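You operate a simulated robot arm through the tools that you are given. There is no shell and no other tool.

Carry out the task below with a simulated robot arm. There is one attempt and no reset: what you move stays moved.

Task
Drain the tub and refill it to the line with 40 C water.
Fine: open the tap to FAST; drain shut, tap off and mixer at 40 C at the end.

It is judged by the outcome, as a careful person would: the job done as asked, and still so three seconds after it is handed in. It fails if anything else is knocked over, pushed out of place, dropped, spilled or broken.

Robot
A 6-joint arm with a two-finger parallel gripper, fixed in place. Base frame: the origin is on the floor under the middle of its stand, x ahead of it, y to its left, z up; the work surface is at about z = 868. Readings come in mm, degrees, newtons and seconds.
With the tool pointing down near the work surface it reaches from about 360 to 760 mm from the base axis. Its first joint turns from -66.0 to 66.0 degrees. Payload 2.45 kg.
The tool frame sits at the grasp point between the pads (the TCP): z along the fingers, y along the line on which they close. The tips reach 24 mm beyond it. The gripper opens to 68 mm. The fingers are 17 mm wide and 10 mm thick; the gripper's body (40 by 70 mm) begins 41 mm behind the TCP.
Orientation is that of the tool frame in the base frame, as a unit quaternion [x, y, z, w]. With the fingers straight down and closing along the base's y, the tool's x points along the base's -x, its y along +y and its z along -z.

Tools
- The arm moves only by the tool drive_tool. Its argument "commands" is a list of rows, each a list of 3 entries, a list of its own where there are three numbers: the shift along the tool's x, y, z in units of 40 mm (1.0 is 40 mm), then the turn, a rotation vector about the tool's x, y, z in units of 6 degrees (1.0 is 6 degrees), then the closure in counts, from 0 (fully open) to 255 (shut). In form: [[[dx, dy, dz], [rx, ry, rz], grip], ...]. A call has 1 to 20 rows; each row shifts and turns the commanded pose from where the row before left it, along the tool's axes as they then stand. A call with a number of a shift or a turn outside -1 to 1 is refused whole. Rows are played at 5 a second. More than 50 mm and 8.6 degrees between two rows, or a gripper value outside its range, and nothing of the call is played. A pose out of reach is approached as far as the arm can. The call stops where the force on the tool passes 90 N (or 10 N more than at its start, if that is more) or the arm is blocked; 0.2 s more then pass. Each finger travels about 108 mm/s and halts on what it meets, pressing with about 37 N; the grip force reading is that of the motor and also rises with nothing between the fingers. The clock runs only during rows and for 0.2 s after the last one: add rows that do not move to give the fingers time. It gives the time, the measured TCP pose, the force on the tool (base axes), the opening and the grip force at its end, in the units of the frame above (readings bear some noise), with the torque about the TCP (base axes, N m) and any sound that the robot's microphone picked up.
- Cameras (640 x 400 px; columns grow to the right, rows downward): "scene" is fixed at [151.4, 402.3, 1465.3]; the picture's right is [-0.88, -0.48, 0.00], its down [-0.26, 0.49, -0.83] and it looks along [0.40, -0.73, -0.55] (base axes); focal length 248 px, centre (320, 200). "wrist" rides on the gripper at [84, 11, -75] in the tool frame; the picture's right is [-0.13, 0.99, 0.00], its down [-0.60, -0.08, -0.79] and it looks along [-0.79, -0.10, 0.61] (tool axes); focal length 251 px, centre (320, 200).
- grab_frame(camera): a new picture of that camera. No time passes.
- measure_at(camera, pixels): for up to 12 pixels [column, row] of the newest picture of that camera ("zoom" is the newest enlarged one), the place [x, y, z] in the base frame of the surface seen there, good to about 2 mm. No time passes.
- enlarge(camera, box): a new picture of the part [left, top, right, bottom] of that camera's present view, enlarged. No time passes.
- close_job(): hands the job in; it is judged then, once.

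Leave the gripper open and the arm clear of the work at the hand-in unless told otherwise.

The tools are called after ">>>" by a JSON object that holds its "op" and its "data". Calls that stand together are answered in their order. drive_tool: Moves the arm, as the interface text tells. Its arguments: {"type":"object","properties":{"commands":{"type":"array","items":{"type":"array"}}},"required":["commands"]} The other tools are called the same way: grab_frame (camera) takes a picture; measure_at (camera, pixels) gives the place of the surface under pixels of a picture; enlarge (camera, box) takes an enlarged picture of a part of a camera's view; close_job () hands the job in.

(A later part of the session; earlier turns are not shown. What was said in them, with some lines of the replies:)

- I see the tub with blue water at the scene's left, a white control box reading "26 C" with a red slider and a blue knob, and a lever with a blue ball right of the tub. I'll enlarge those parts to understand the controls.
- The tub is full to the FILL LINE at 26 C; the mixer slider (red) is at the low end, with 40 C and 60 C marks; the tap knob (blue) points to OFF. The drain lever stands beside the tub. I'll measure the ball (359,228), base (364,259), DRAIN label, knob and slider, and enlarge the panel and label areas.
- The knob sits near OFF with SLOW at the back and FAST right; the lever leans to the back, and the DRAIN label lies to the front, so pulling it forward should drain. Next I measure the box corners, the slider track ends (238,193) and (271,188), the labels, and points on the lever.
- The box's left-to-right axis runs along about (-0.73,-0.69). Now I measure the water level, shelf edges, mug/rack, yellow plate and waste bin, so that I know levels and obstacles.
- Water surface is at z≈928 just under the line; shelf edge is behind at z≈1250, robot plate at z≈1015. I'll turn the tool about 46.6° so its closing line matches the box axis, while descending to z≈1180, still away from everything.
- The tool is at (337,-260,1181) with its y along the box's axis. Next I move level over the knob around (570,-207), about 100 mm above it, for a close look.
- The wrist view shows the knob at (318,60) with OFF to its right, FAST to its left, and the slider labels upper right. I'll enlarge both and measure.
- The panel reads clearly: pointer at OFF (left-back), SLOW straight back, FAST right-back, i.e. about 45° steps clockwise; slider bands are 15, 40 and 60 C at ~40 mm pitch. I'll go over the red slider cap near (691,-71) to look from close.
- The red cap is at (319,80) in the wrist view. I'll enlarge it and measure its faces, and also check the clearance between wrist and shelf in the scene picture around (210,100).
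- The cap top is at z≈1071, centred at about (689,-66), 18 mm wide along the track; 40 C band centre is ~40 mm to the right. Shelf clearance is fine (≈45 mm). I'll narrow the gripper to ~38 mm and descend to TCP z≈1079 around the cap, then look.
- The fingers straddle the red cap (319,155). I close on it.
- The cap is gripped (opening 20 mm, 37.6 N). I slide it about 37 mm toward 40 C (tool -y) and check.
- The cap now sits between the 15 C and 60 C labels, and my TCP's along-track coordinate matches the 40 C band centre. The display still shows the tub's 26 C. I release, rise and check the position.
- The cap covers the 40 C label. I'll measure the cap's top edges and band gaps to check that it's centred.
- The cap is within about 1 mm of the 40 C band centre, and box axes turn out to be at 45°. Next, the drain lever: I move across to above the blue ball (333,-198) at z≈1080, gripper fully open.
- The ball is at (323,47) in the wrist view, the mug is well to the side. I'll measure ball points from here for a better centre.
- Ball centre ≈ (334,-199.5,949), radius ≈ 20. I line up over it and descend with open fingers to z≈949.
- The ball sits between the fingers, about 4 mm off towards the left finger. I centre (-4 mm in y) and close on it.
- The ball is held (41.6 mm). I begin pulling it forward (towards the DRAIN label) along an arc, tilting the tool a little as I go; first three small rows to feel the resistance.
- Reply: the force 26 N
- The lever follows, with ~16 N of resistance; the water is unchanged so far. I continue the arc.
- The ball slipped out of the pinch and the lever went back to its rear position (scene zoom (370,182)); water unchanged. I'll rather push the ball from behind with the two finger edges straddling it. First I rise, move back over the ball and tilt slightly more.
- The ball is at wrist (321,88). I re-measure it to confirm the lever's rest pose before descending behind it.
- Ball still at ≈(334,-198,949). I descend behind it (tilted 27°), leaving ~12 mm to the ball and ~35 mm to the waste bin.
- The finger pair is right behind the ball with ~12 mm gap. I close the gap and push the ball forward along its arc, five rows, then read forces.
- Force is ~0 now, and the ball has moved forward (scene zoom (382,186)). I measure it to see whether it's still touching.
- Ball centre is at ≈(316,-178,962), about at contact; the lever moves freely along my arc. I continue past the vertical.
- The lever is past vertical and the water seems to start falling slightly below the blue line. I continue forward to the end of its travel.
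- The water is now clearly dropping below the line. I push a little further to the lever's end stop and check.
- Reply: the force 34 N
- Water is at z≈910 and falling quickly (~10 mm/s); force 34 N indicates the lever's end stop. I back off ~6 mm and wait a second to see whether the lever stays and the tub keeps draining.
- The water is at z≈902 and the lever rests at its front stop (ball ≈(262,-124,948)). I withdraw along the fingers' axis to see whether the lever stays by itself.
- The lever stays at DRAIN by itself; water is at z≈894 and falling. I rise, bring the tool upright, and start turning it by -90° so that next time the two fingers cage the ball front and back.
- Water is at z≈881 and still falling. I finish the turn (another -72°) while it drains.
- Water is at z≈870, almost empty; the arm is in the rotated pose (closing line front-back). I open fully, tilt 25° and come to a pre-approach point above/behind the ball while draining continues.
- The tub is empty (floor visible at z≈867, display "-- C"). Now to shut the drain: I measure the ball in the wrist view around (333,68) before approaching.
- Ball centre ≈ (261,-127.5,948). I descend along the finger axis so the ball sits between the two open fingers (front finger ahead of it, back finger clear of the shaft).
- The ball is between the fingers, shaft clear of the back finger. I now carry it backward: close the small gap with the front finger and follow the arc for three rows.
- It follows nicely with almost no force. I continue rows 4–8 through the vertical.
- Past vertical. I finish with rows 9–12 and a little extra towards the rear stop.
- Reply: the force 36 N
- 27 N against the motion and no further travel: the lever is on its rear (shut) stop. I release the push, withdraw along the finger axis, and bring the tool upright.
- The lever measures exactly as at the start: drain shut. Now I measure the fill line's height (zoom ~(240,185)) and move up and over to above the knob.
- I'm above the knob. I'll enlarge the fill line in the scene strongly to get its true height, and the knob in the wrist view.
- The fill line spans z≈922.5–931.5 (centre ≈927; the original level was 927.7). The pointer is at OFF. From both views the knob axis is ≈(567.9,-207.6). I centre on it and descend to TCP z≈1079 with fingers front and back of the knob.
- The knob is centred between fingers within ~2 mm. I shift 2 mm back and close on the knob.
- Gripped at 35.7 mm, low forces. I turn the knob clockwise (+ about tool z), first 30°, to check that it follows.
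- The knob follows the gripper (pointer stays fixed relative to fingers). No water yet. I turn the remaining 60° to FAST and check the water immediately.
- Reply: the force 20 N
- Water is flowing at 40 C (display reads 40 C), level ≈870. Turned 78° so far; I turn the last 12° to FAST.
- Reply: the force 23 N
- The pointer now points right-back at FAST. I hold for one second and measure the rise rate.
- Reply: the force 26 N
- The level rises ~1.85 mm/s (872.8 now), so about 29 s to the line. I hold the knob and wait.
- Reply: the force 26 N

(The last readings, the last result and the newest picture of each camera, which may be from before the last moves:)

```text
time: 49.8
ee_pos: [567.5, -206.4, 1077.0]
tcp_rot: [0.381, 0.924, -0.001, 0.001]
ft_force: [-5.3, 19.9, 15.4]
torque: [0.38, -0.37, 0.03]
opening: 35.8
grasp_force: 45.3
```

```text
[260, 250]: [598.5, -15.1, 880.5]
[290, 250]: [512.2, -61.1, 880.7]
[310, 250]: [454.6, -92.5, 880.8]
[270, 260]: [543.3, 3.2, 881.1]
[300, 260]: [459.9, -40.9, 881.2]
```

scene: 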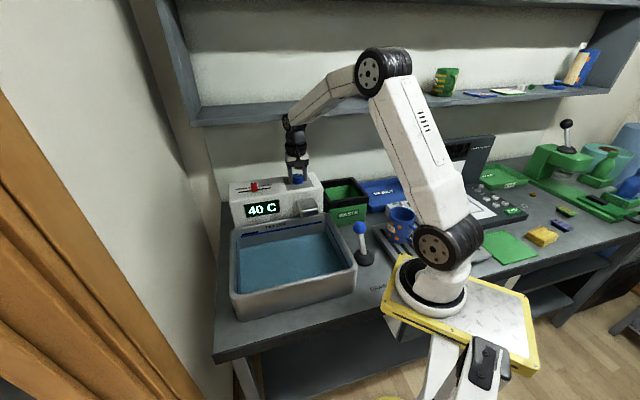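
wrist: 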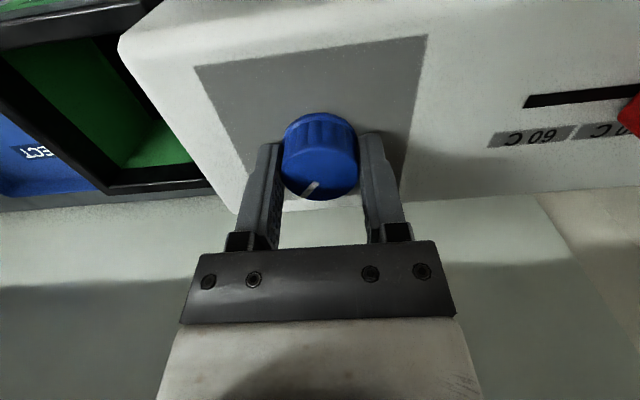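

Level 880.9 (1.93 mm/s). Holding for another stretch.

>>> {"op": "drive_tool", "data": {"commands": [[[0, 0, 0], [0, 0, 0], 170], [[0, 0, 0], [0, 0, 0], 170], [[0, 0, 0], [0, 0, 0], 170], [[0, 0, 0], [0, 0, 0], 170], [[0, 0, 0], [0, 0, 0], 170], [[0, 0, 0], [0, 0, 0], 170], [[0, 0, 0], [0, 0, 0], 170], [[0, 0, 0], [0, 0, 0], 170], [[0, 0, 0], [0, 0, 0], 170], [[0, 0, 0], [0, 0, 0], 170], [[0, 0, 0], [0, 0, 0], 170], [[0, 0, 0], [0, 0, 0], 170], [[0, 0, 0], [0, 0, 0], 170], [[0, 0, 0], [0, 0, 0], 170], [[0, 0, 0], [0, 0, 0], 170], [[0, 0, 0], [0, 0, 0], 170], [[0, 0, 0], [0, 0, 0], 170], [[0, 0, 0], [0, 0, 0], 170], [[0, 0, 0], [0, 0, 0], 170], [[0, 0, 0], [0, 0, 0], 170]]}}

>>> {"op": "grab_frame", "data": {"camera": "scene"}}

>>> {"op": "measure_at", "data": {"camera": "scene", "pixels": [[260, 250], [290, 250], [310, 250], [270, 260], [300, 260]]}}

```text
time: 54.0
ee_pos: [567.2, -206.5, 1077.4]
tcp_rot: [0.381, 0.924, 0.0, 0.0]
ft_force: [-3.4, 20.4, 12.1]
torque: [0.52, -0.29, 0.04]
opening: 35.7
grasp_force: 45.4
```

```text
taken
```

scene: 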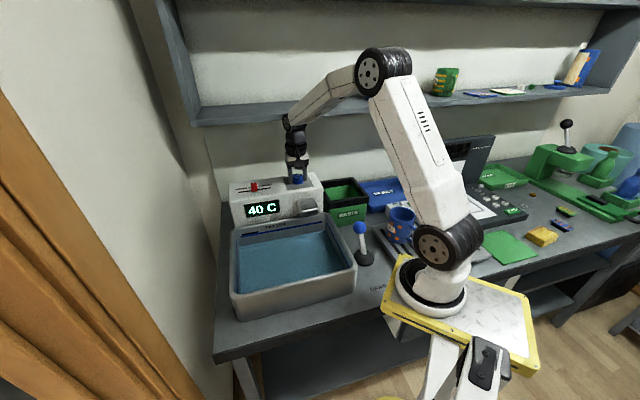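

```text
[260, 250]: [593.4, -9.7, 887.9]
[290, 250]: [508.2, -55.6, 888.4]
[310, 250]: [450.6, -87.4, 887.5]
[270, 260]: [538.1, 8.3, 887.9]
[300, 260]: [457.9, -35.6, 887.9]
```

Level 888. Still 39 mm to go; I hold for two more stretches, measuring after each.

>>> {"op": "drive_tool", "data": {"commands": [[[0, 0, 0], [0, 0, 0], 170], [[0, 0, 0], [0, 0, 0], 170], [[0, 0, 0], [0, 0, 0], 170], [[0, 0, 0], [0, 0, 0], 170], [[0, 0, 0], [0, 0, 0], 170], [[0, 0, 0], [0, 0, 0], 170], [[0, 0, 0], [0, 0, 0], 170], [[0, 0, 0], [0, 0, 0], 170], [[0, 0, 0], [0, 0, 0], 170], [[0, 0, 0], [0, 0, 0], 170], [[0, 0, 0], [0, 0, 0], 170], [[0, 0, 0], [0, 0, 0], 170], [[0, 0, 0], [0, 0, 0], 170], [[0, 0, 0], [0, 0, 0], 170], [[0, 0, 0], [0, 0, 0], 170], [[0, 0, 0], [0, 0, 0], 170], [[0, 0, 0], [0, 0, 0], 170], [[0, 0, 0], [0, 0, 0], 170], [[0, 0, 0], [0, 0, 0], 170], [[0, 0, 0], [0, 0, 0], 170]]}}

>>> {"op": "grab_frame", "data": {"camera": "scene"}}

>>> {"op": "measure_at", "data": {"camera": "scene", "pixels": [[260, 250], [290, 250], [310, 250], [270, 260], [300, 260]]}}

```text
time: 58.2
ee_pos: [567.6, -207.1, 1077.6]
tcp_rot: [0.381, 0.925, 0.0, 0.0]
ft_force: [-2.9, 19.7, 10.4]
torque: [0.51, -0.29, -0.06]
opening: 35.8
grasp_force: 44.9
```

```text
taken
```

scene: 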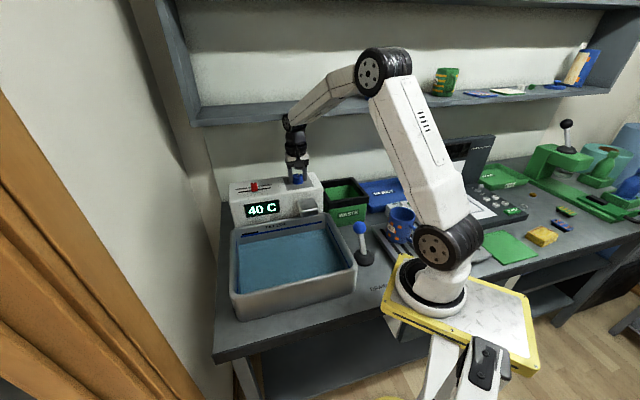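

```text
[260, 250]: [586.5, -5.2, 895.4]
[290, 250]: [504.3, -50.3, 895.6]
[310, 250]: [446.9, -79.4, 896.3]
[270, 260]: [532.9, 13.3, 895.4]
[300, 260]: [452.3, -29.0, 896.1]
```

Level 895.8 (≈1.83 mm/s). Holding another 4 s.

>>> {"op": "drive_tool", "data": {"commands": [[[0, 0, 0], [0, 0, 0], 170], [[0, 0, 0], [0, 0, 0], 170], [[0, 0, 0], [0, 0, 0], 170], [[0, 0, 0], [0, 0, 0], 170], [[0, 0, 0], [0, 0, 0], 170], [[0, 0, 0], [0, 0, 0], 170], [[0, 0, 0], [0, 0, 0], 170], [[0, 0, 0], [0, 0, 0], 170], [[0, 0, 0], [0, 0, 0], 170], [[0, 0, 0], [0, 0, 0], 170], [[0, 0, 0], [0, 0, 0], 170], [[0, 0, 0], [0, 0, 0], 170], [[0, 0, 0], [0, 0, 0], 170], [[0, 0, 0], [0, 0, 0], 170], [[0, 0, 0], [0, 0, 0], 170], [[0, 0, 0], [0, 0, 0], 170], [[0, 0, 0], [0, 0, 0], 170], [[0, 0, 0], [0, 0, 0], 170], [[0, 0, 0], [0, 0, 0], 170], [[0, 0, 0], [0, 0, 0], 170]]}}

>>> {"op": "grab_frame", "data": {"camera": "scene"}}

>>> {"op": "measure_at", "data": {"camera": "scene", "pixels": [[260, 250], [290, 250], [310, 250], [270, 260], [300, 260]]}}

```text
time: 62.4
ee_pos: [567.4, -206.5, 1077.8]
tcp_rot: [0.381, 0.925, 0.0, 0.0]
ft_force: [-2.4, 19.4, 8.2]
torque: [0.48, -0.32, 0.02]
opening: 35.7
grasp_force: 44.8
```

```text
taken
```

scene: 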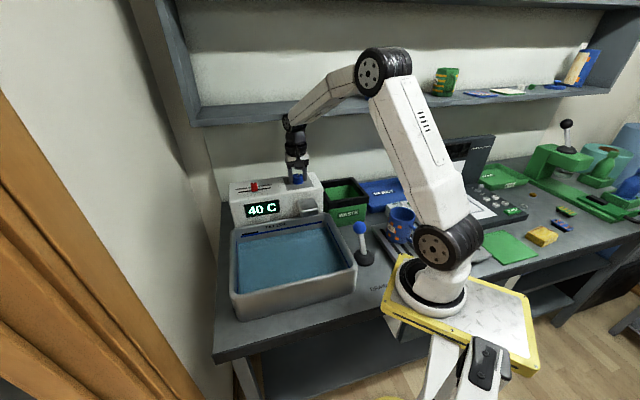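

```text
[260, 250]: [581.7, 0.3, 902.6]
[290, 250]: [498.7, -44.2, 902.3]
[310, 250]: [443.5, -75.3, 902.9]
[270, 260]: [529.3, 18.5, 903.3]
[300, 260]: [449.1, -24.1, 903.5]
```

Level 902.9 (1.7–1.8 mm/s). Holding another 4 s.

>>> {"op": "drive_tool", "data": {"commands": [[[0, 0, 0], [0, 0, 0], 170], [[0, 0, 0], [0, 0, 0], 170], [[0, 0, 0], [0, 0, 0], 170], [[0, 0, 0], [0, 0, 0], 170], [[0, 0, 0], [0, 0, 0], 170], [[0, 0, 0], [0, 0, 0], 170], [[0, 0, 0], [0, 0, 0], 170], [[0, 0, 0], [0, 0, 0], 170], [[0, 0, 0], [0, 0, 0], 170], [[0, 0, 0], [0, 0, 0], 170], [[0, 0, 0], [0, 0, 0], 170], [[0, 0, 0], [0, 0, 0], 170], [[0, 0, 0], [0, 0, 0], 170], [[0, 0, 0], [0, 0, 0], 170], [[0, 0, 0], [0, 0, 0], 170], [[0, 0, 0], [0, 0, 0], 170], [[0, 0, 0], [0, 0, 0], 170], [[0, 0, 0], [0, 0, 0], 170], [[0, 0, 0], [0, 0, 0], 170], [[0, 0, 0], [0, 0, 0], 170]]}}

>>> {"op": "grab_frame", "data": {"camera": "scene"}}

>>> {"op": "measure_at", "data": {"camera": "scene", "pixels": [[260, 250], [290, 250], [310, 250], [270, 260], [300, 260]]}}

```text
time: 66.6
ee_pos: [568.0, -205.6, 1076.8]
tcp_rot: [0.381, 0.925, 0.0, -0.001]
ft_force: [-0.5, 17.5, 7.2]
torque: [0.5, -0.28, -0.03]
opening: 35.7
grasp_force: 45.5
```

```text
taken
```

scene: 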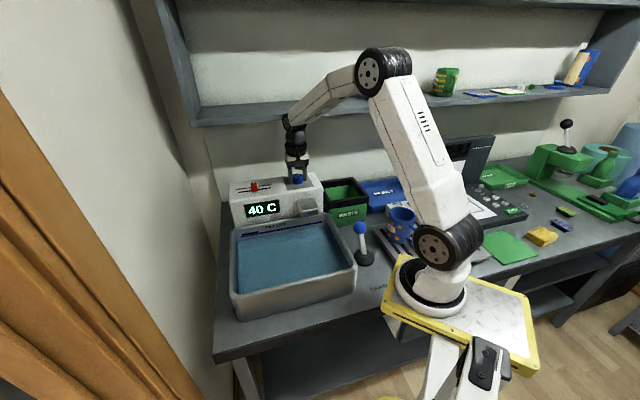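

```text
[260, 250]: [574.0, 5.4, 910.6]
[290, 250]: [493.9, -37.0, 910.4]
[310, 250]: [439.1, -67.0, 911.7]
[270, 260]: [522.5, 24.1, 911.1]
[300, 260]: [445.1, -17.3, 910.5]
```

Level 910.9. One more 4 s hold brings it to about 918.5, then I'll throttle to SLOW.

>>> {"op": "drive_tool", "data": {"commands": [[[0, 0, 0], [0, 0, 0], 170], [[0, 0, 0], [0, 0, 0], 170], [[0, 0, 0], [0, 0, 0], 170], [[0, 0, 0], [0, 0, 0], 170], [[0, 0, 0], [0, 0, 0], 170], [[0, 0, 0], [0, 0, 0], 170], [[0, 0, 0], [0, 0, 0], 170], [[0, 0, 0], [0, 0, 0], 170], [[0, 0, 0], [0, 0, 0], 170], [[0, 0, 0], [0, 0, 0], 170], [[0, 0, 0], [0, 0, 0], 170], [[0, 0, 0], [0, 0, 0], 170], [[0, 0, 0], [0, 0, 0], 170], [[0, 0, 0], [0, 0, 0], 170], [[0, 0, 0], [0, 0, 0], 170], [[0, 0, 0], [0, 0, 0], 170], [[0, 0, 0], [0, 0, 0], 170], [[0, 0, 0], [0, 0, 0], 170], [[0, 0, 0], [0, 0, 0], 170], [[0, 0, 0], [0, 0, 0], 170]]}}

>>> {"op": "grab_frame", "data": {"camera": "scene"}}

>>> {"op": "measure_at", "data": {"camera": "scene", "pixels": [[260, 250], [290, 250], [310, 250], [270, 260], [300, 260]]}}

>>> {"op": "enlarge", "data": {"camera": "scene", "box": [225, 205, 345, 280]}}

```text
time: 70.8
ee_pos: [566.5, -206.2, 1076.5]
tcp_rot: [0.381, 0.925, 0.001, 0.0]
ft_force: [0.9, 16.9, 6.0]
torque: [0.46, -0.3, 0.03]
opening: 35.9
grasp_force: 44.9
```

```text
taken
```

scene: 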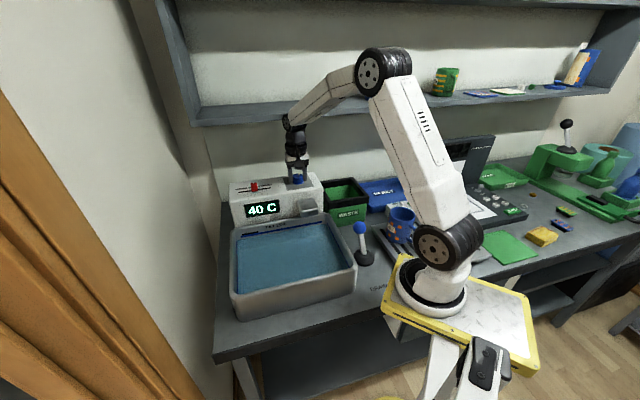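

```text
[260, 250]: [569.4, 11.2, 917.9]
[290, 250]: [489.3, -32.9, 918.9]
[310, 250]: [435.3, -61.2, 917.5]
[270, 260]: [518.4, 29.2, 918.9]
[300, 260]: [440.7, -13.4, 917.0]
```

```text
5.33 times, centred on (285, 242) of scene
```

zoom: 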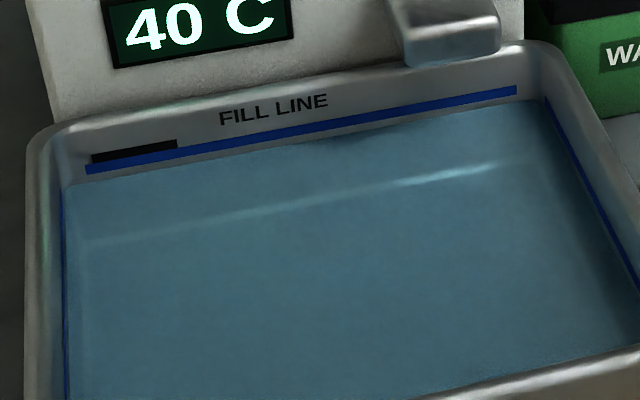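

Level 918.2, just below the line's lower edge. I turn the knob back 45° to SLOW and measure again.

>>> {"op": "drive_tool", "data": {"commands": [[[0, 0, 0], [0, 0, -1], 170], [[0, 0, 0], [0, 0, -1], 170], [[0, 0, 0], [0, 0, -1], 170], [[0, 0, 0], [0, 0, -1], 170], [[0, 0, 0], [0, 0, -1], 170], [[0, 0, 0], [0, 0, -1], 170], [[0, 0, 0], [0, 0, -1], 170], [[0, 0, 0], [0, 0, -0.5], 170]]}}

>>> {"op": "grab_frame", "data": {"camera": "scene"}}

>>> {"op": "measure_at", "data": {"camera": "scene", "pixels": [[260, 250], [290, 250], [310, 250], [270, 260], [300, 260], [280, 270]]}}

>>> {"op": "enlarge", "data": {"camera": "scene", "box": [225, 160, 345, 235]}}

```text
time: 72.6
ee_pos: [566.5, -205.9, 1077.1]
tcp_rot: [-0.003, 1.0, 0.0, 0.0]
ft_force: [0.9, 9.2, 2.6]
torque: [0.73, -0.06, -0.04]
opening: 35.9
grasp_force: 44.9
```

```text
taken
```

scene: 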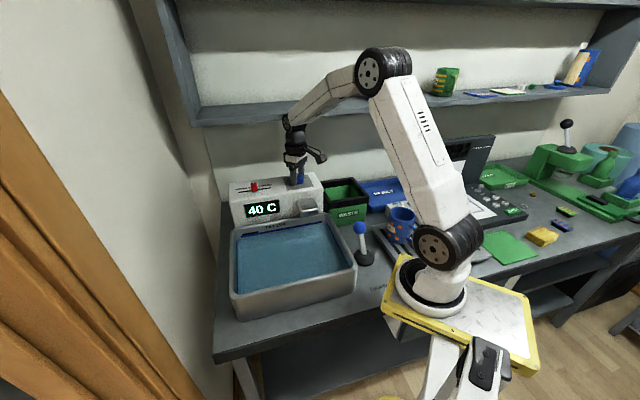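

```text
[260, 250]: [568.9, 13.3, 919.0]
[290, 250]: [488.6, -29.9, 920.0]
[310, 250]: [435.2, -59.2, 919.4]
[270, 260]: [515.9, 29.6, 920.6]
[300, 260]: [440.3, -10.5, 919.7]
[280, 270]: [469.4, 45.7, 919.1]
```

```text
5.33 times, centred on (285, 198) of scene
```

zoom: 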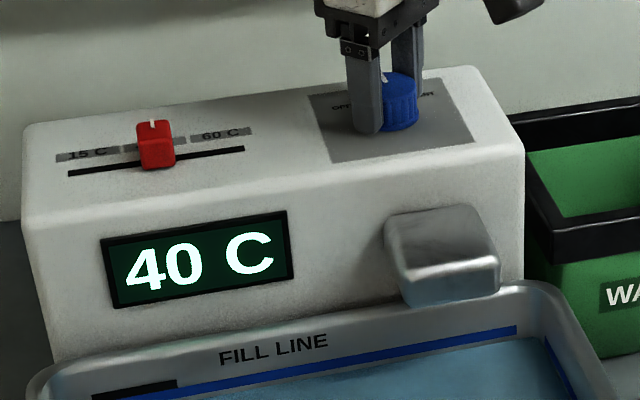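

Level 919.7 with the knob at SLOW. I hold 2 s to gauge the slow rate.

>>> {"op": "drive_tool", "data": {"commands": [[[0, 0, 0], [0, 0, 0], 170], [[0, 0, 0], [0, 0, 0], 170], [[0, 0, 0], [0, 0, 0], 170], [[0, 0, 0], [0, 0, 0], 170], [[0, 0, 0], [0, 0, 0], 170], [[0, 0, 0], [0, 0, 0], 170], [[0, 0, 0], [0, 0, 0], 170], [[0, 0, 0], [0, 0, 0], 170], [[0, 0, 0], [0, 0, 0], 170], [[0, 0, 0], [0, 0, 0], 170], [[0, 0, 0], [0, 0, 0], 170], [[0, 0, 0], [0, 0, 0], 170], [[0, 0, 0], [0, 0, 0], 170], [[0, 0, 0], [0, 0, 0], 170], [[0, 0, 0], [0, 0, 0], 170]]}}

>>> {"op": "grab_frame", "data": {"camera": "scene"}}

>>> {"op": "measure_at", "data": {"camera": "scene", "pixels": [[260, 250], [290, 250], [310, 250], [270, 260], [300, 260], [280, 270], [255, 260], [320, 250], [300, 240], [280, 255]]}}

>>> {"op": "enlarge", "data": {"camera": "scene", "box": [268, 218, 300, 238]}}

```text
time: 75.8
ee_pos: [566.6, -207.0, 1077.2]
tcp_rot: [-0.002, 1.0, 0.0, 0.0]
ft_force: [-2.4, 2.2, 5.6]
torque: [0.47, 0.17, -0.05]
opening: 35.7
grasp_force: 45.3
```

```text
taken
```

scene: 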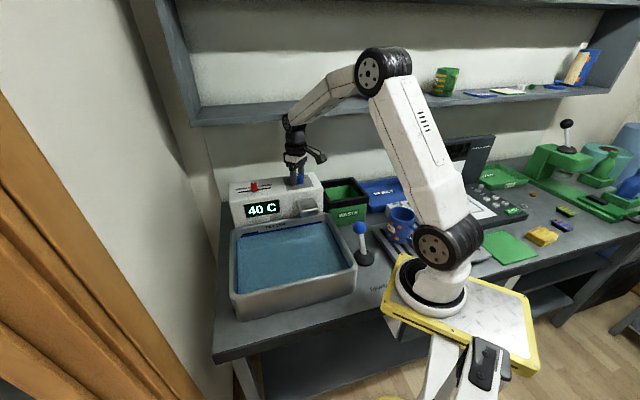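

```text
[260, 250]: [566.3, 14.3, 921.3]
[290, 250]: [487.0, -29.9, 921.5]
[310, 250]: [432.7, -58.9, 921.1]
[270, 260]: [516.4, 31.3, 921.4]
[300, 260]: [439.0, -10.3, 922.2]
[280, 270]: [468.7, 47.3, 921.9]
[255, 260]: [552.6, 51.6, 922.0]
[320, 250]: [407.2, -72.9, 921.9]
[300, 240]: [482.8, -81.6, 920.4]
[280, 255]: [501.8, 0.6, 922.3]
```

```text
16.00 times, centred on (284, 228) of scene
```

zoom: 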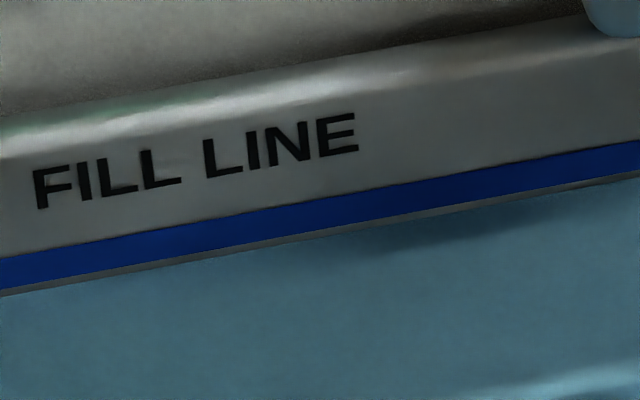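

Level 921.7 (≈0.6 mm/s), just under the line's lower edge. I hold 4 s more at SLOW.

>>> {"op": "drive_tool", "data": {"commands": [[[0, 0, 0], [0, 0, 0], 170], [[0, 0, 0], [0, 0, 0], 170], [[0, 0, 0], [0, 0, 0], 170], [[0, 0, 0], [0, 0, 0], 170], [[0, 0, 0], [0, 0, 0], 170], [[0, 0, 0], [0, 0, 0], 170], [[0, 0, 0], [0, 0, 0], 170], [[0, 0, 0], [0, 0, 0], 170], [[0, 0, 0], [0, 0, 0], 170], [[0, 0, 0], [0, 0, 0], 170], [[0, 0, 0], [0, 0, 0], 170], [[0, 0, 0], [0, 0, 0], 170], [[0, 0, 0], [0, 0, 0], 170], [[0, 0, 0], [0, 0, 0], 170], [[0, 0, 0], [0, 0, 0], 170], [[0, 0, 0], [0, 0, 0], 170], [[0, 0, 0], [0, 0, 0], 170], [[0, 0, 0], [0, 0, 0], 170], [[0, 0, 0], [0, 0, 0], 170], [[0, 0, 0], [0, 0, 0], 170]]}}

>>> {"op": "grab_frame", "data": {"camera": "scene"}}

>>> {"op": "measure_at", "data": {"camera": "scene", "pixels": [[260, 250], [290, 250], [310, 250], [270, 260], [300, 260], [280, 270], [255, 260], [320, 250], [300, 240], [280, 255]]}}

>>> {"op": "enlarge", "data": {"camera": "scene", "box": [268, 218, 300, 238]}}

```text
time: 80.0
ee_pos: [567.6, -205.7, 1076.2]
tcp_rot: [-0.001, 1.0, 0.0, 0.0]
ft_force: [-3.5, 1.0, 5.9]
torque: [0.39, 0.05, -0.03]
opening: 36.1
grasp_force: 44.9
```

```text
taken
```

scene: 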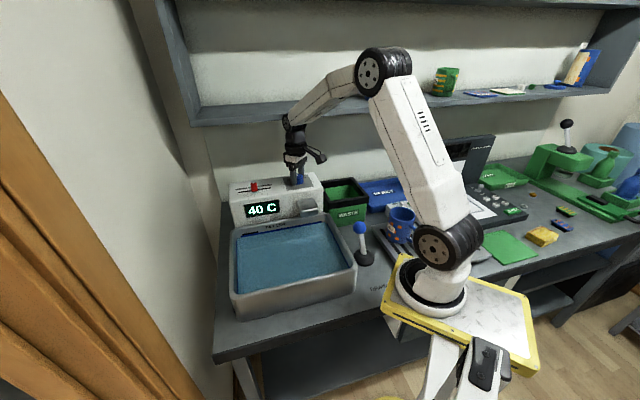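

```text
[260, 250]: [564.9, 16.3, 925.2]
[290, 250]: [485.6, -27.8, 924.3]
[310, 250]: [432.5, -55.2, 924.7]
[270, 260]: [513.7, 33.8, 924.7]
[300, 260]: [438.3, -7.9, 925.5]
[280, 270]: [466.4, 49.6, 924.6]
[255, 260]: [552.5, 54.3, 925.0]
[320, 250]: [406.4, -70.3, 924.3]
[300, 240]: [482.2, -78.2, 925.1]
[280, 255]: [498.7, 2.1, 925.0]
```

```text
16.00 times, centred on (284, 228) of scene
```

zoom: 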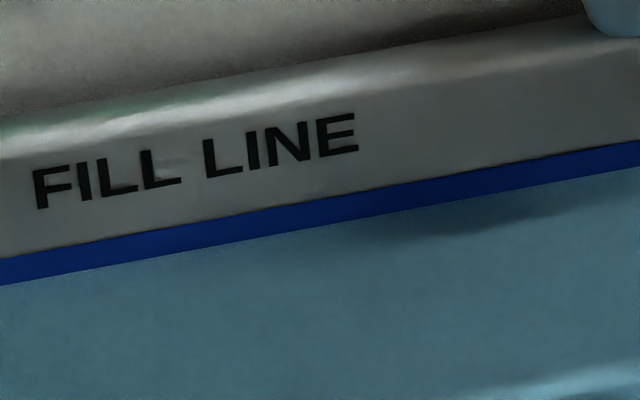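

Level 924.8, lower part of the line covered. I need ≈2.9 mm more; I hold 2.8 s, then check and close.

>>> {"op": "drive_tool", "data": {"commands": [[[0, 0, 0], [0, 0, 0], 170], [[0, 0, 0], [0, 0, 0], 170], [[0, 0, 0], [0, 0, 0], 170], [[0, 0, 0], [0, 0, 0], 170], [[0, 0, 0], [0, 0, 0], 170], [[0, 0, 0], [0, 0, 0], 170], [[0, 0, 0], [0, 0, 0], 170], [[0, 0, 0], [0, 0, 0], 170], [[0, 0, 0], [0, 0, 0], 170], [[0, 0, 0], [0, 0, 0], 170], [[0, 0, 0], [0, 0, 0], 170], [[0, 0, 0], [0, 0, 0], 170], [[0, 0, 0], [0, 0, 0], 170]]}}

>>> {"op": "grab_frame", "data": {"camera": "scene"}}

>>> {"op": "measure_at", "data": {"camera": "scene", "pixels": [[260, 250], [290, 250], [310, 250], [270, 260], [300, 260], [280, 270], [255, 260], [320, 250], [300, 240], [280, 255]]}}

>>> {"op": "enlarge", "data": {"camera": "scene", "box": [268, 218, 300, 238]}}

```text
time: 82.8
ee_pos: [566.6, -206.2, 1076.1]
tcp_rot: [-0.002, 1.0, 0.0, 0.0]
ft_force: [-4.5, 0.5, 4.8]
torque: [-0.1, -0.02, -0.04]
opening: 35.8
grasp_force: 44.7
```

```text
taken
```

scene: 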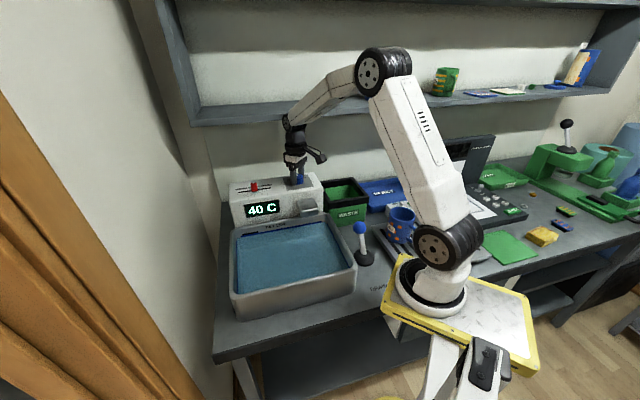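

```text
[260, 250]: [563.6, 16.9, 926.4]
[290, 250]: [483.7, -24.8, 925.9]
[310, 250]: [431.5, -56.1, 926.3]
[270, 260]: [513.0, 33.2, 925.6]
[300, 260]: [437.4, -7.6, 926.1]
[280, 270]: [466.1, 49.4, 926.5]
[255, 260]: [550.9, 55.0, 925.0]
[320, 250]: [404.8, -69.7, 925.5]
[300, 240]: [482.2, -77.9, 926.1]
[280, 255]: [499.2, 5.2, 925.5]
```

```text
16.00 times, centred on (284, 228) of scene
```

zoom: 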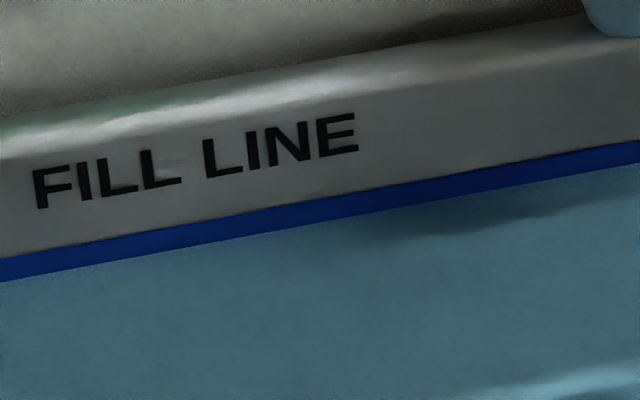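

Level ≈926, about a third of the line's band covered; centre needs ≈1.7 mm more. I hold 1.6 s and then turn to OFF (-45°) in the same call.

>>> {"op": "drive_tool", "data": {"commands": [[[0, 0, 0], [0, 0, 0], 170], [[0, 0, 0], [0, 0, 0], 170], [[0, 0, 0], [0, 0, 0], 170], [[0, 0, 0], [0, 0, 0], 170], [[0, 0, 0], [0, 0, 0], 170], [[0, 0, 0], [0, 0, 0], 170], [[0, 0, 0], [0, 0, 0], 170], [[0, 0, 0], [0, 0, 0], 170], [[0, 0, 0], [0, 0, -1], 170], [[0, 0, 0], [0, 0, -1], 170], [[0, 0, 0], [0, 0, -1], 170], [[0, 0, 0], [0, 0, -1], 170], [[0, 0, 0], [0, 0, -1], 170], [[0, 0, 0], [0, 0, -1], 170], [[0, 0, 0], [0, 0, -1], 170], [[0, 0, 0], [0, 0, -0.6], 170]]}}

>>> {"op": "grab_frame", "data": {"camera": "wrist"}}

>>> {"op": "grab_frame", "data": {"camera": "scene"}}

>>> {"op": "measure_at", "data": {"camera": "scene", "pixels": [[260, 250], [290, 250], [310, 250], [270, 260], [300, 260], [280, 270], [255, 260], [320, 250], [300, 240], [280, 255]]}}

>>> {"op": "enlarge", "data": {"camera": "scene", "box": [268, 218, 300, 238]}}

```text
time: 86.2
ee_pos: [566.9, -206.8, 1077.2]
tcp_rot: [-0.389, 0.921, 0.001, 0.0]
ft_force: [-8.6, -0.6, 2.9]
torque: [-0.41, -0.28, -0.39]
opening: 35.7
grasp_force: 44.8
```

```text
taken
```

wrist: 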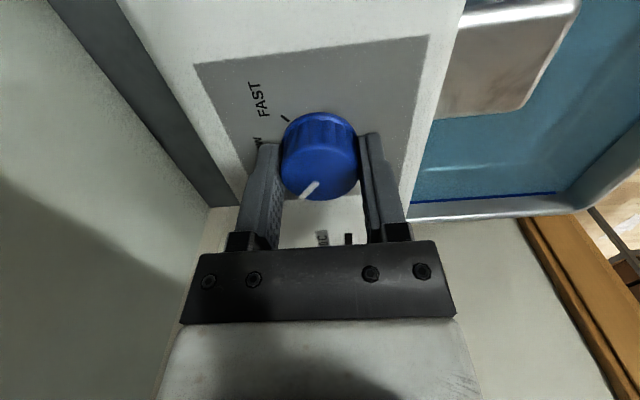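

```text
taken
```

scene: 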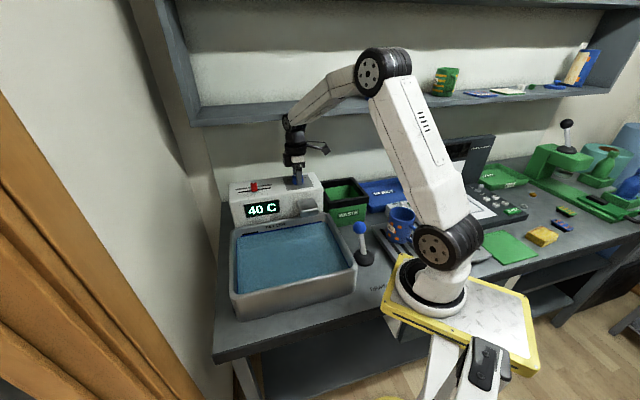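

```text
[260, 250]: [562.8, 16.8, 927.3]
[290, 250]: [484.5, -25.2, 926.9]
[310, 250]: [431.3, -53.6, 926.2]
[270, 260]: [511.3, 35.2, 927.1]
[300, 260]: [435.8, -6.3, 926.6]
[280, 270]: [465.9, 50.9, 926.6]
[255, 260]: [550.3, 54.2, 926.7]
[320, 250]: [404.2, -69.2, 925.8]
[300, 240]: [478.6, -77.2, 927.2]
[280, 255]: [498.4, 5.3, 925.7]
```

```text
16.00 times, centred on (284, 228) of scene
```

zoom: 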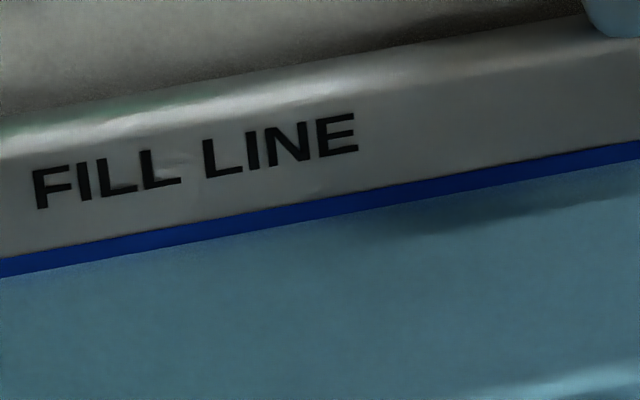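

The knob is back at the OFF stop (slight -0.39 Nm), display 40 C, level ≈926.6–927 at the middle of the line. I compare with the same zoom as at the start, and let a second pass to confirm the flow has stopped.

>>> {"op": "drive_tool", "data": {"commands": [[[0, 0, 0], [0, 0, 0], 170], [[0, 0, 0], [0, 0, 0], 170], [[0, 0, 0], [0, 0, 0], 170], [[0, 0, 0], [0, 0, 0], 170], [[0, 0, 0], [0, 0, 0], 170]]}}

>>> {"op": "enlarge", "data": {"camera": "scene", "box": [225, 205, 345, 280]}}

>>> {"op": "grab_frame", "data": {"camera": "scene"}}

>>> {"op": "measure_at", "data": {"camera": "scene", "pixels": [[260, 250], [290, 250], [320, 250], [250, 235], [300, 228], [240, 290], [320, 222], [237, 260], [330, 240]]}}

```text
time: 87.4
ee_pos: [566.8, -206.1, 1076.0]
tcp_rot: [-0.39, 0.921, 0.001, 0.0]
ft_force: [-9.9, 2.4, -0.6]
torque: [-0.34, -0.22, -0.28]
opening: 36.0
grasp_force: 45.3
```

```text
5.33 times, centred on (285, 242) of scene
```

zoom: 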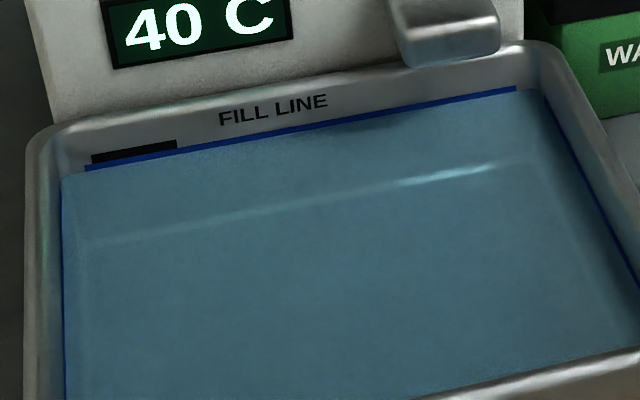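

```text
taken
```

scene: 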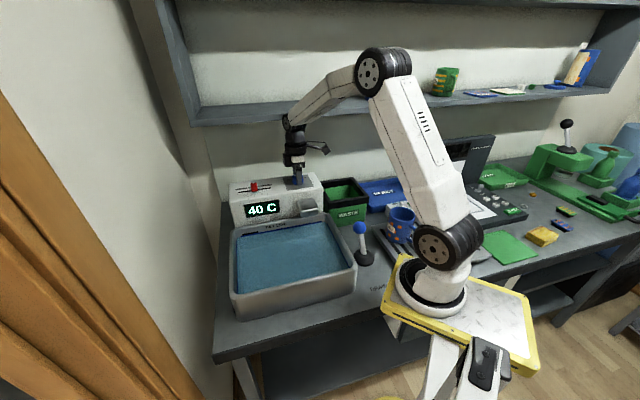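

```text
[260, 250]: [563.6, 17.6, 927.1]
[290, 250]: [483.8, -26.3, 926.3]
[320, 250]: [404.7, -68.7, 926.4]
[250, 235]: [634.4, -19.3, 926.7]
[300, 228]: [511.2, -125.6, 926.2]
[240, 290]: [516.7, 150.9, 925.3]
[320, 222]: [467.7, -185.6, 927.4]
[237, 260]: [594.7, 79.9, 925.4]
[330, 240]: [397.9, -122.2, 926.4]
```

Level is steady (≈926.5) and the view matches the starting full state; flow has stopped. I release the knob, rise and check that it stays at OFF.

>>> {"op": "drive_tool", "data": {"commands": [[[0, 0, 0], [0, 0, 0], 60], [[0, 0, 0], [0, 0, 0], 40], [[0, 0, 0], [0, 0, 0], 40], [[0, 0, -0.4], [0, 0, 0], 40], [[0, 0, -0.8], [0, 0, 0], 40], [[0, 0, -0.9], [0, 0, 0], 0]]}}

>>> {"op": "enlarge", "data": {"camera": "wrist", "box": [240, 0, 400, 130]}}

>>> {"op": "enlarge", "data": {"camera": "scene", "box": [220, 160, 340, 235]}}

```text
time: 88.8
ee_pos: [567.0, -207.0, 1162.3]
tcp_rot: [-0.389, 0.921, 0.0, -0.001]
ft_force: [0.6, -0.2, -0.8]
torque: [0.01, -0.02, 0.02]
opening: 67.9
grasp_force: 0.0
```

```text
3.08 times, centred on (320, 65) of wrist
```

zoom: 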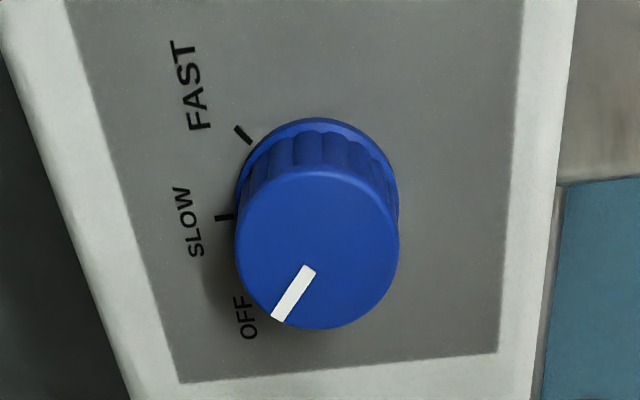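

```text
5.33 times, centred on (280, 198) of scene
```

zoom: 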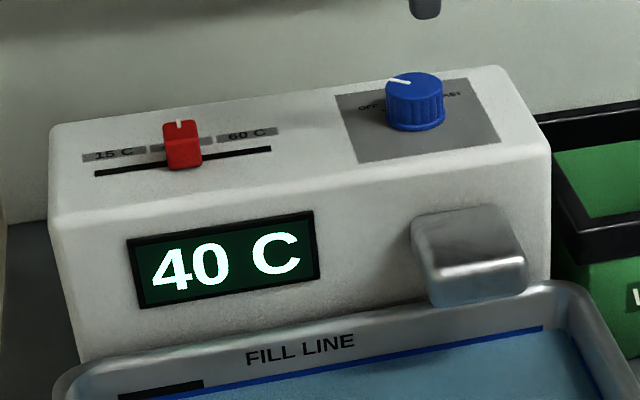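

The knob points to OFF exactly as at the start, the slider sits at 40 C, the display says 40 C. I retreat to a clear spot and rise, then do a final check.

>>> {"op": "drive_tool", "data": {"commands": [[[0.725, 0.475, -0.1], [0, 0, 0], 0], [[0.725, 0.475, -0.1], [0, 0, 0], 0], [[0.725, 0.475, -0.1], [0, 0, 0], 0], [[0.725, 0.475, -0.1], [0, 0, 0], 0], [[0.725, 0.475, -0.1], [0, 0, 0], 0], [[0, 0, -0.9], [0, 0, 0], 0], [[0, 0, -0.9], [0, 0, 0], 0], [[0, 0, -0.9], [0, 0, 0], 0], [[0, 0, 0], [0, 0, 0], 0], [[0, 0, 0], [0, 0, 0], 0]]}}

>>> {"op": "grab_frame", "data": {"camera": "scene"}}

>>> {"op": "measure_at", "data": {"camera": "scene", "pixels": [[260, 250], [290, 250], [320, 250], [300, 228], [330, 240], [359.7, 227.5], [361, 241]]}}

>>> {"op": "enlarge", "data": {"camera": "scene", "box": [210, 160, 450, 310]}}

```text
time: 91.0
ee_pos: [398.7, -241.9, 1285.1]
tcp_rot: [-0.389, 0.921, 0.001, -0.001]
ft_force: [1.1, 0.8, -0.8]
torque: [-0.01, 0.0, -0.01]
opening: 68.1
grasp_force: 0.1
```

```text
taken
```

scene: 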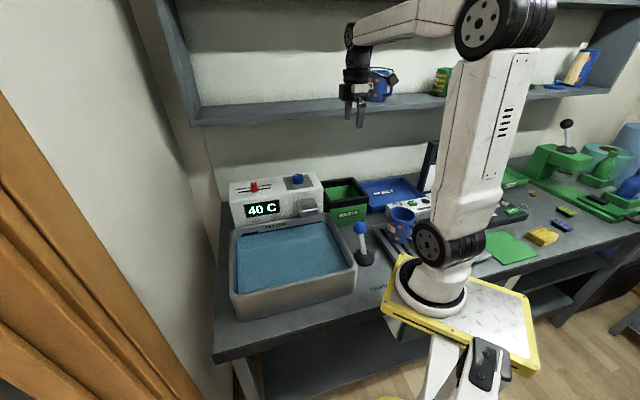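

```text
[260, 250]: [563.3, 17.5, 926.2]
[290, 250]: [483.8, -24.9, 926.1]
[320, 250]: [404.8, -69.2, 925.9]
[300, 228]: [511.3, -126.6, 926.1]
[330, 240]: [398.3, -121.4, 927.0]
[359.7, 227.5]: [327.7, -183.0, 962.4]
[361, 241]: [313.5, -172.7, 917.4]
```

```text
2.67 times, centred on (330, 235) of scene
```

zoom: 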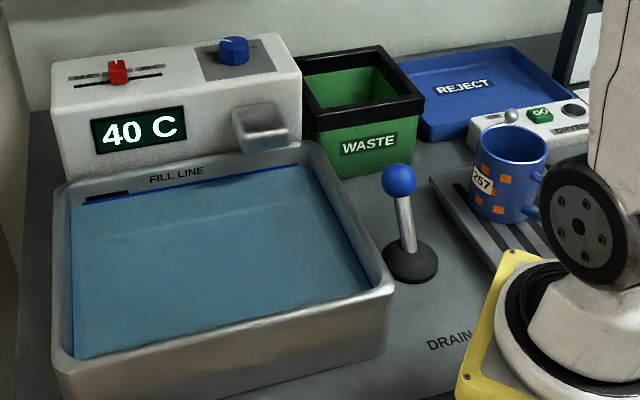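

Everything looks right. I wait about four seconds more to make sure the level doesn't drift.

>>> {"op": "drive_tool", "data": {"commands": [[[0, 0, 0], [0, 0, 0], 0], [[0, 0, 0], [0, 0, 0], 0], [[0, 0, 0], [0, 0, 0], 0], [[0, 0, 0], [0, 0, 0], 0], [[0, 0, 0], [0, 0, 0], 0], [[0, 0, 0], [0, 0, 0], 0], [[0, 0, 0], [0, 0, 0], 0], [[0, 0, 0], [0, 0, 0], 0], [[0, 0, 0], [0, 0, 0], 0], [[0, 0, 0], [0, 0, 0], 0], [[0, 0, 0], [0, 0, 0], 0], [[0, 0, 0], [0, 0, 0], 0], [[0, 0, 0], [0, 0, 0], 0], [[0, 0, 0], [0, 0, 0], 0], [[0, 0, 0], [0, 0, 0], 0], [[0, 0, 0], [0, 0, 0], 0], [[0, 0, 0], [0, 0, 0], 0], [[0, 0, 0], [0, 0, 0], 0]]}}

>>> {"op": "grab_frame", "data": {"camera": "scene"}}

>>> {"op": "measure_at", "data": {"camera": "scene", "pixels": [[260, 250], [290, 250], [310, 250], [270, 260], [300, 260], [280, 270], [255, 260], [320, 250], [300, 240], [280, 255]]}}

>>> {"op": "enlarge", "data": {"camera": "scene", "box": [268, 218, 300, 238]}}

```text
time: 94.8
ee_pos: [397.9, -242.5, 1285.2]
tcp_rot: [-0.389, 0.921, 0.0, 0.0]
ft_force: [0.0, 0.2, 1.0]
torque: [0.02, -0.02, -0.02]
opening: 68.0
grasp_force: 0.1
```

```text
taken
```

scene: 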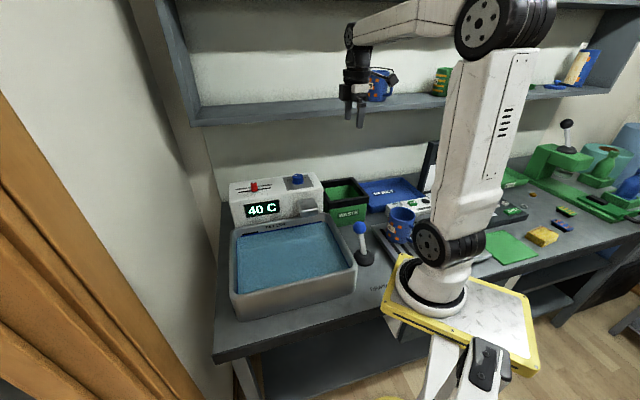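

```text
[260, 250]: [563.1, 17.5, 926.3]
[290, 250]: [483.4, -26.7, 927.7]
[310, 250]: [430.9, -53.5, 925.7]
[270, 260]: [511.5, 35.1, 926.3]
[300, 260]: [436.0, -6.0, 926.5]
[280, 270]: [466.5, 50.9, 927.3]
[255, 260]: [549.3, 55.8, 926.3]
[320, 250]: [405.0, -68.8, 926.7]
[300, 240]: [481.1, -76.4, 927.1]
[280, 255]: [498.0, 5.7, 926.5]
```

```text
16.00 times, centred on (284, 228) of scene
```

zoom: 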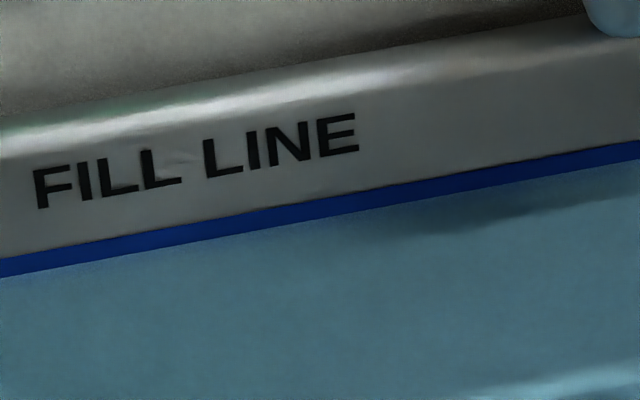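

The level is steady at ≈926.6, at the middle of the fill line. The display reads 40 C, the tap is OFF, the mixer is at 40 C, the drain is shut, the arm is clear and the gripper open. I hand in the job.

>>> {"op": "close_job", "data": {}}

```text
The job is handed in.
```

I drained the tub and refilled it to the fill line with 40 C water. I've handed the job in, but no verdict came back.

- **Drain:** I pulled the lever to DRAIN, and the display went to "-- C" once the tub was empty. I then pushed the lever back to its shut stop. It measures in the same place as at the start.
- **Mixer:** The red slider is centred on the 40 C mark to within about 1 mm. The display reads 40 C.
- **Tap:** I opened it to FAST for most of the fill, dropped to SLOW for the last few millimetres, then turned it to OFF. The pointer is back where it began.
- **Level:** The water is at z ≈ 926.6 mm, close to the middle of the line. That is about 1 mm lower than it stood at the start. It did not drift in the eight or so seconds I watched after closing the tap.

On my first try at the lever, the ball slipped out of the gripper and the lever went back to its rest position. It did no harm. I then moved the lever by pushing instead of gripping. Nothing else was knocked or spilled that I could see, and I left the gripper open with the arm clear of the work.
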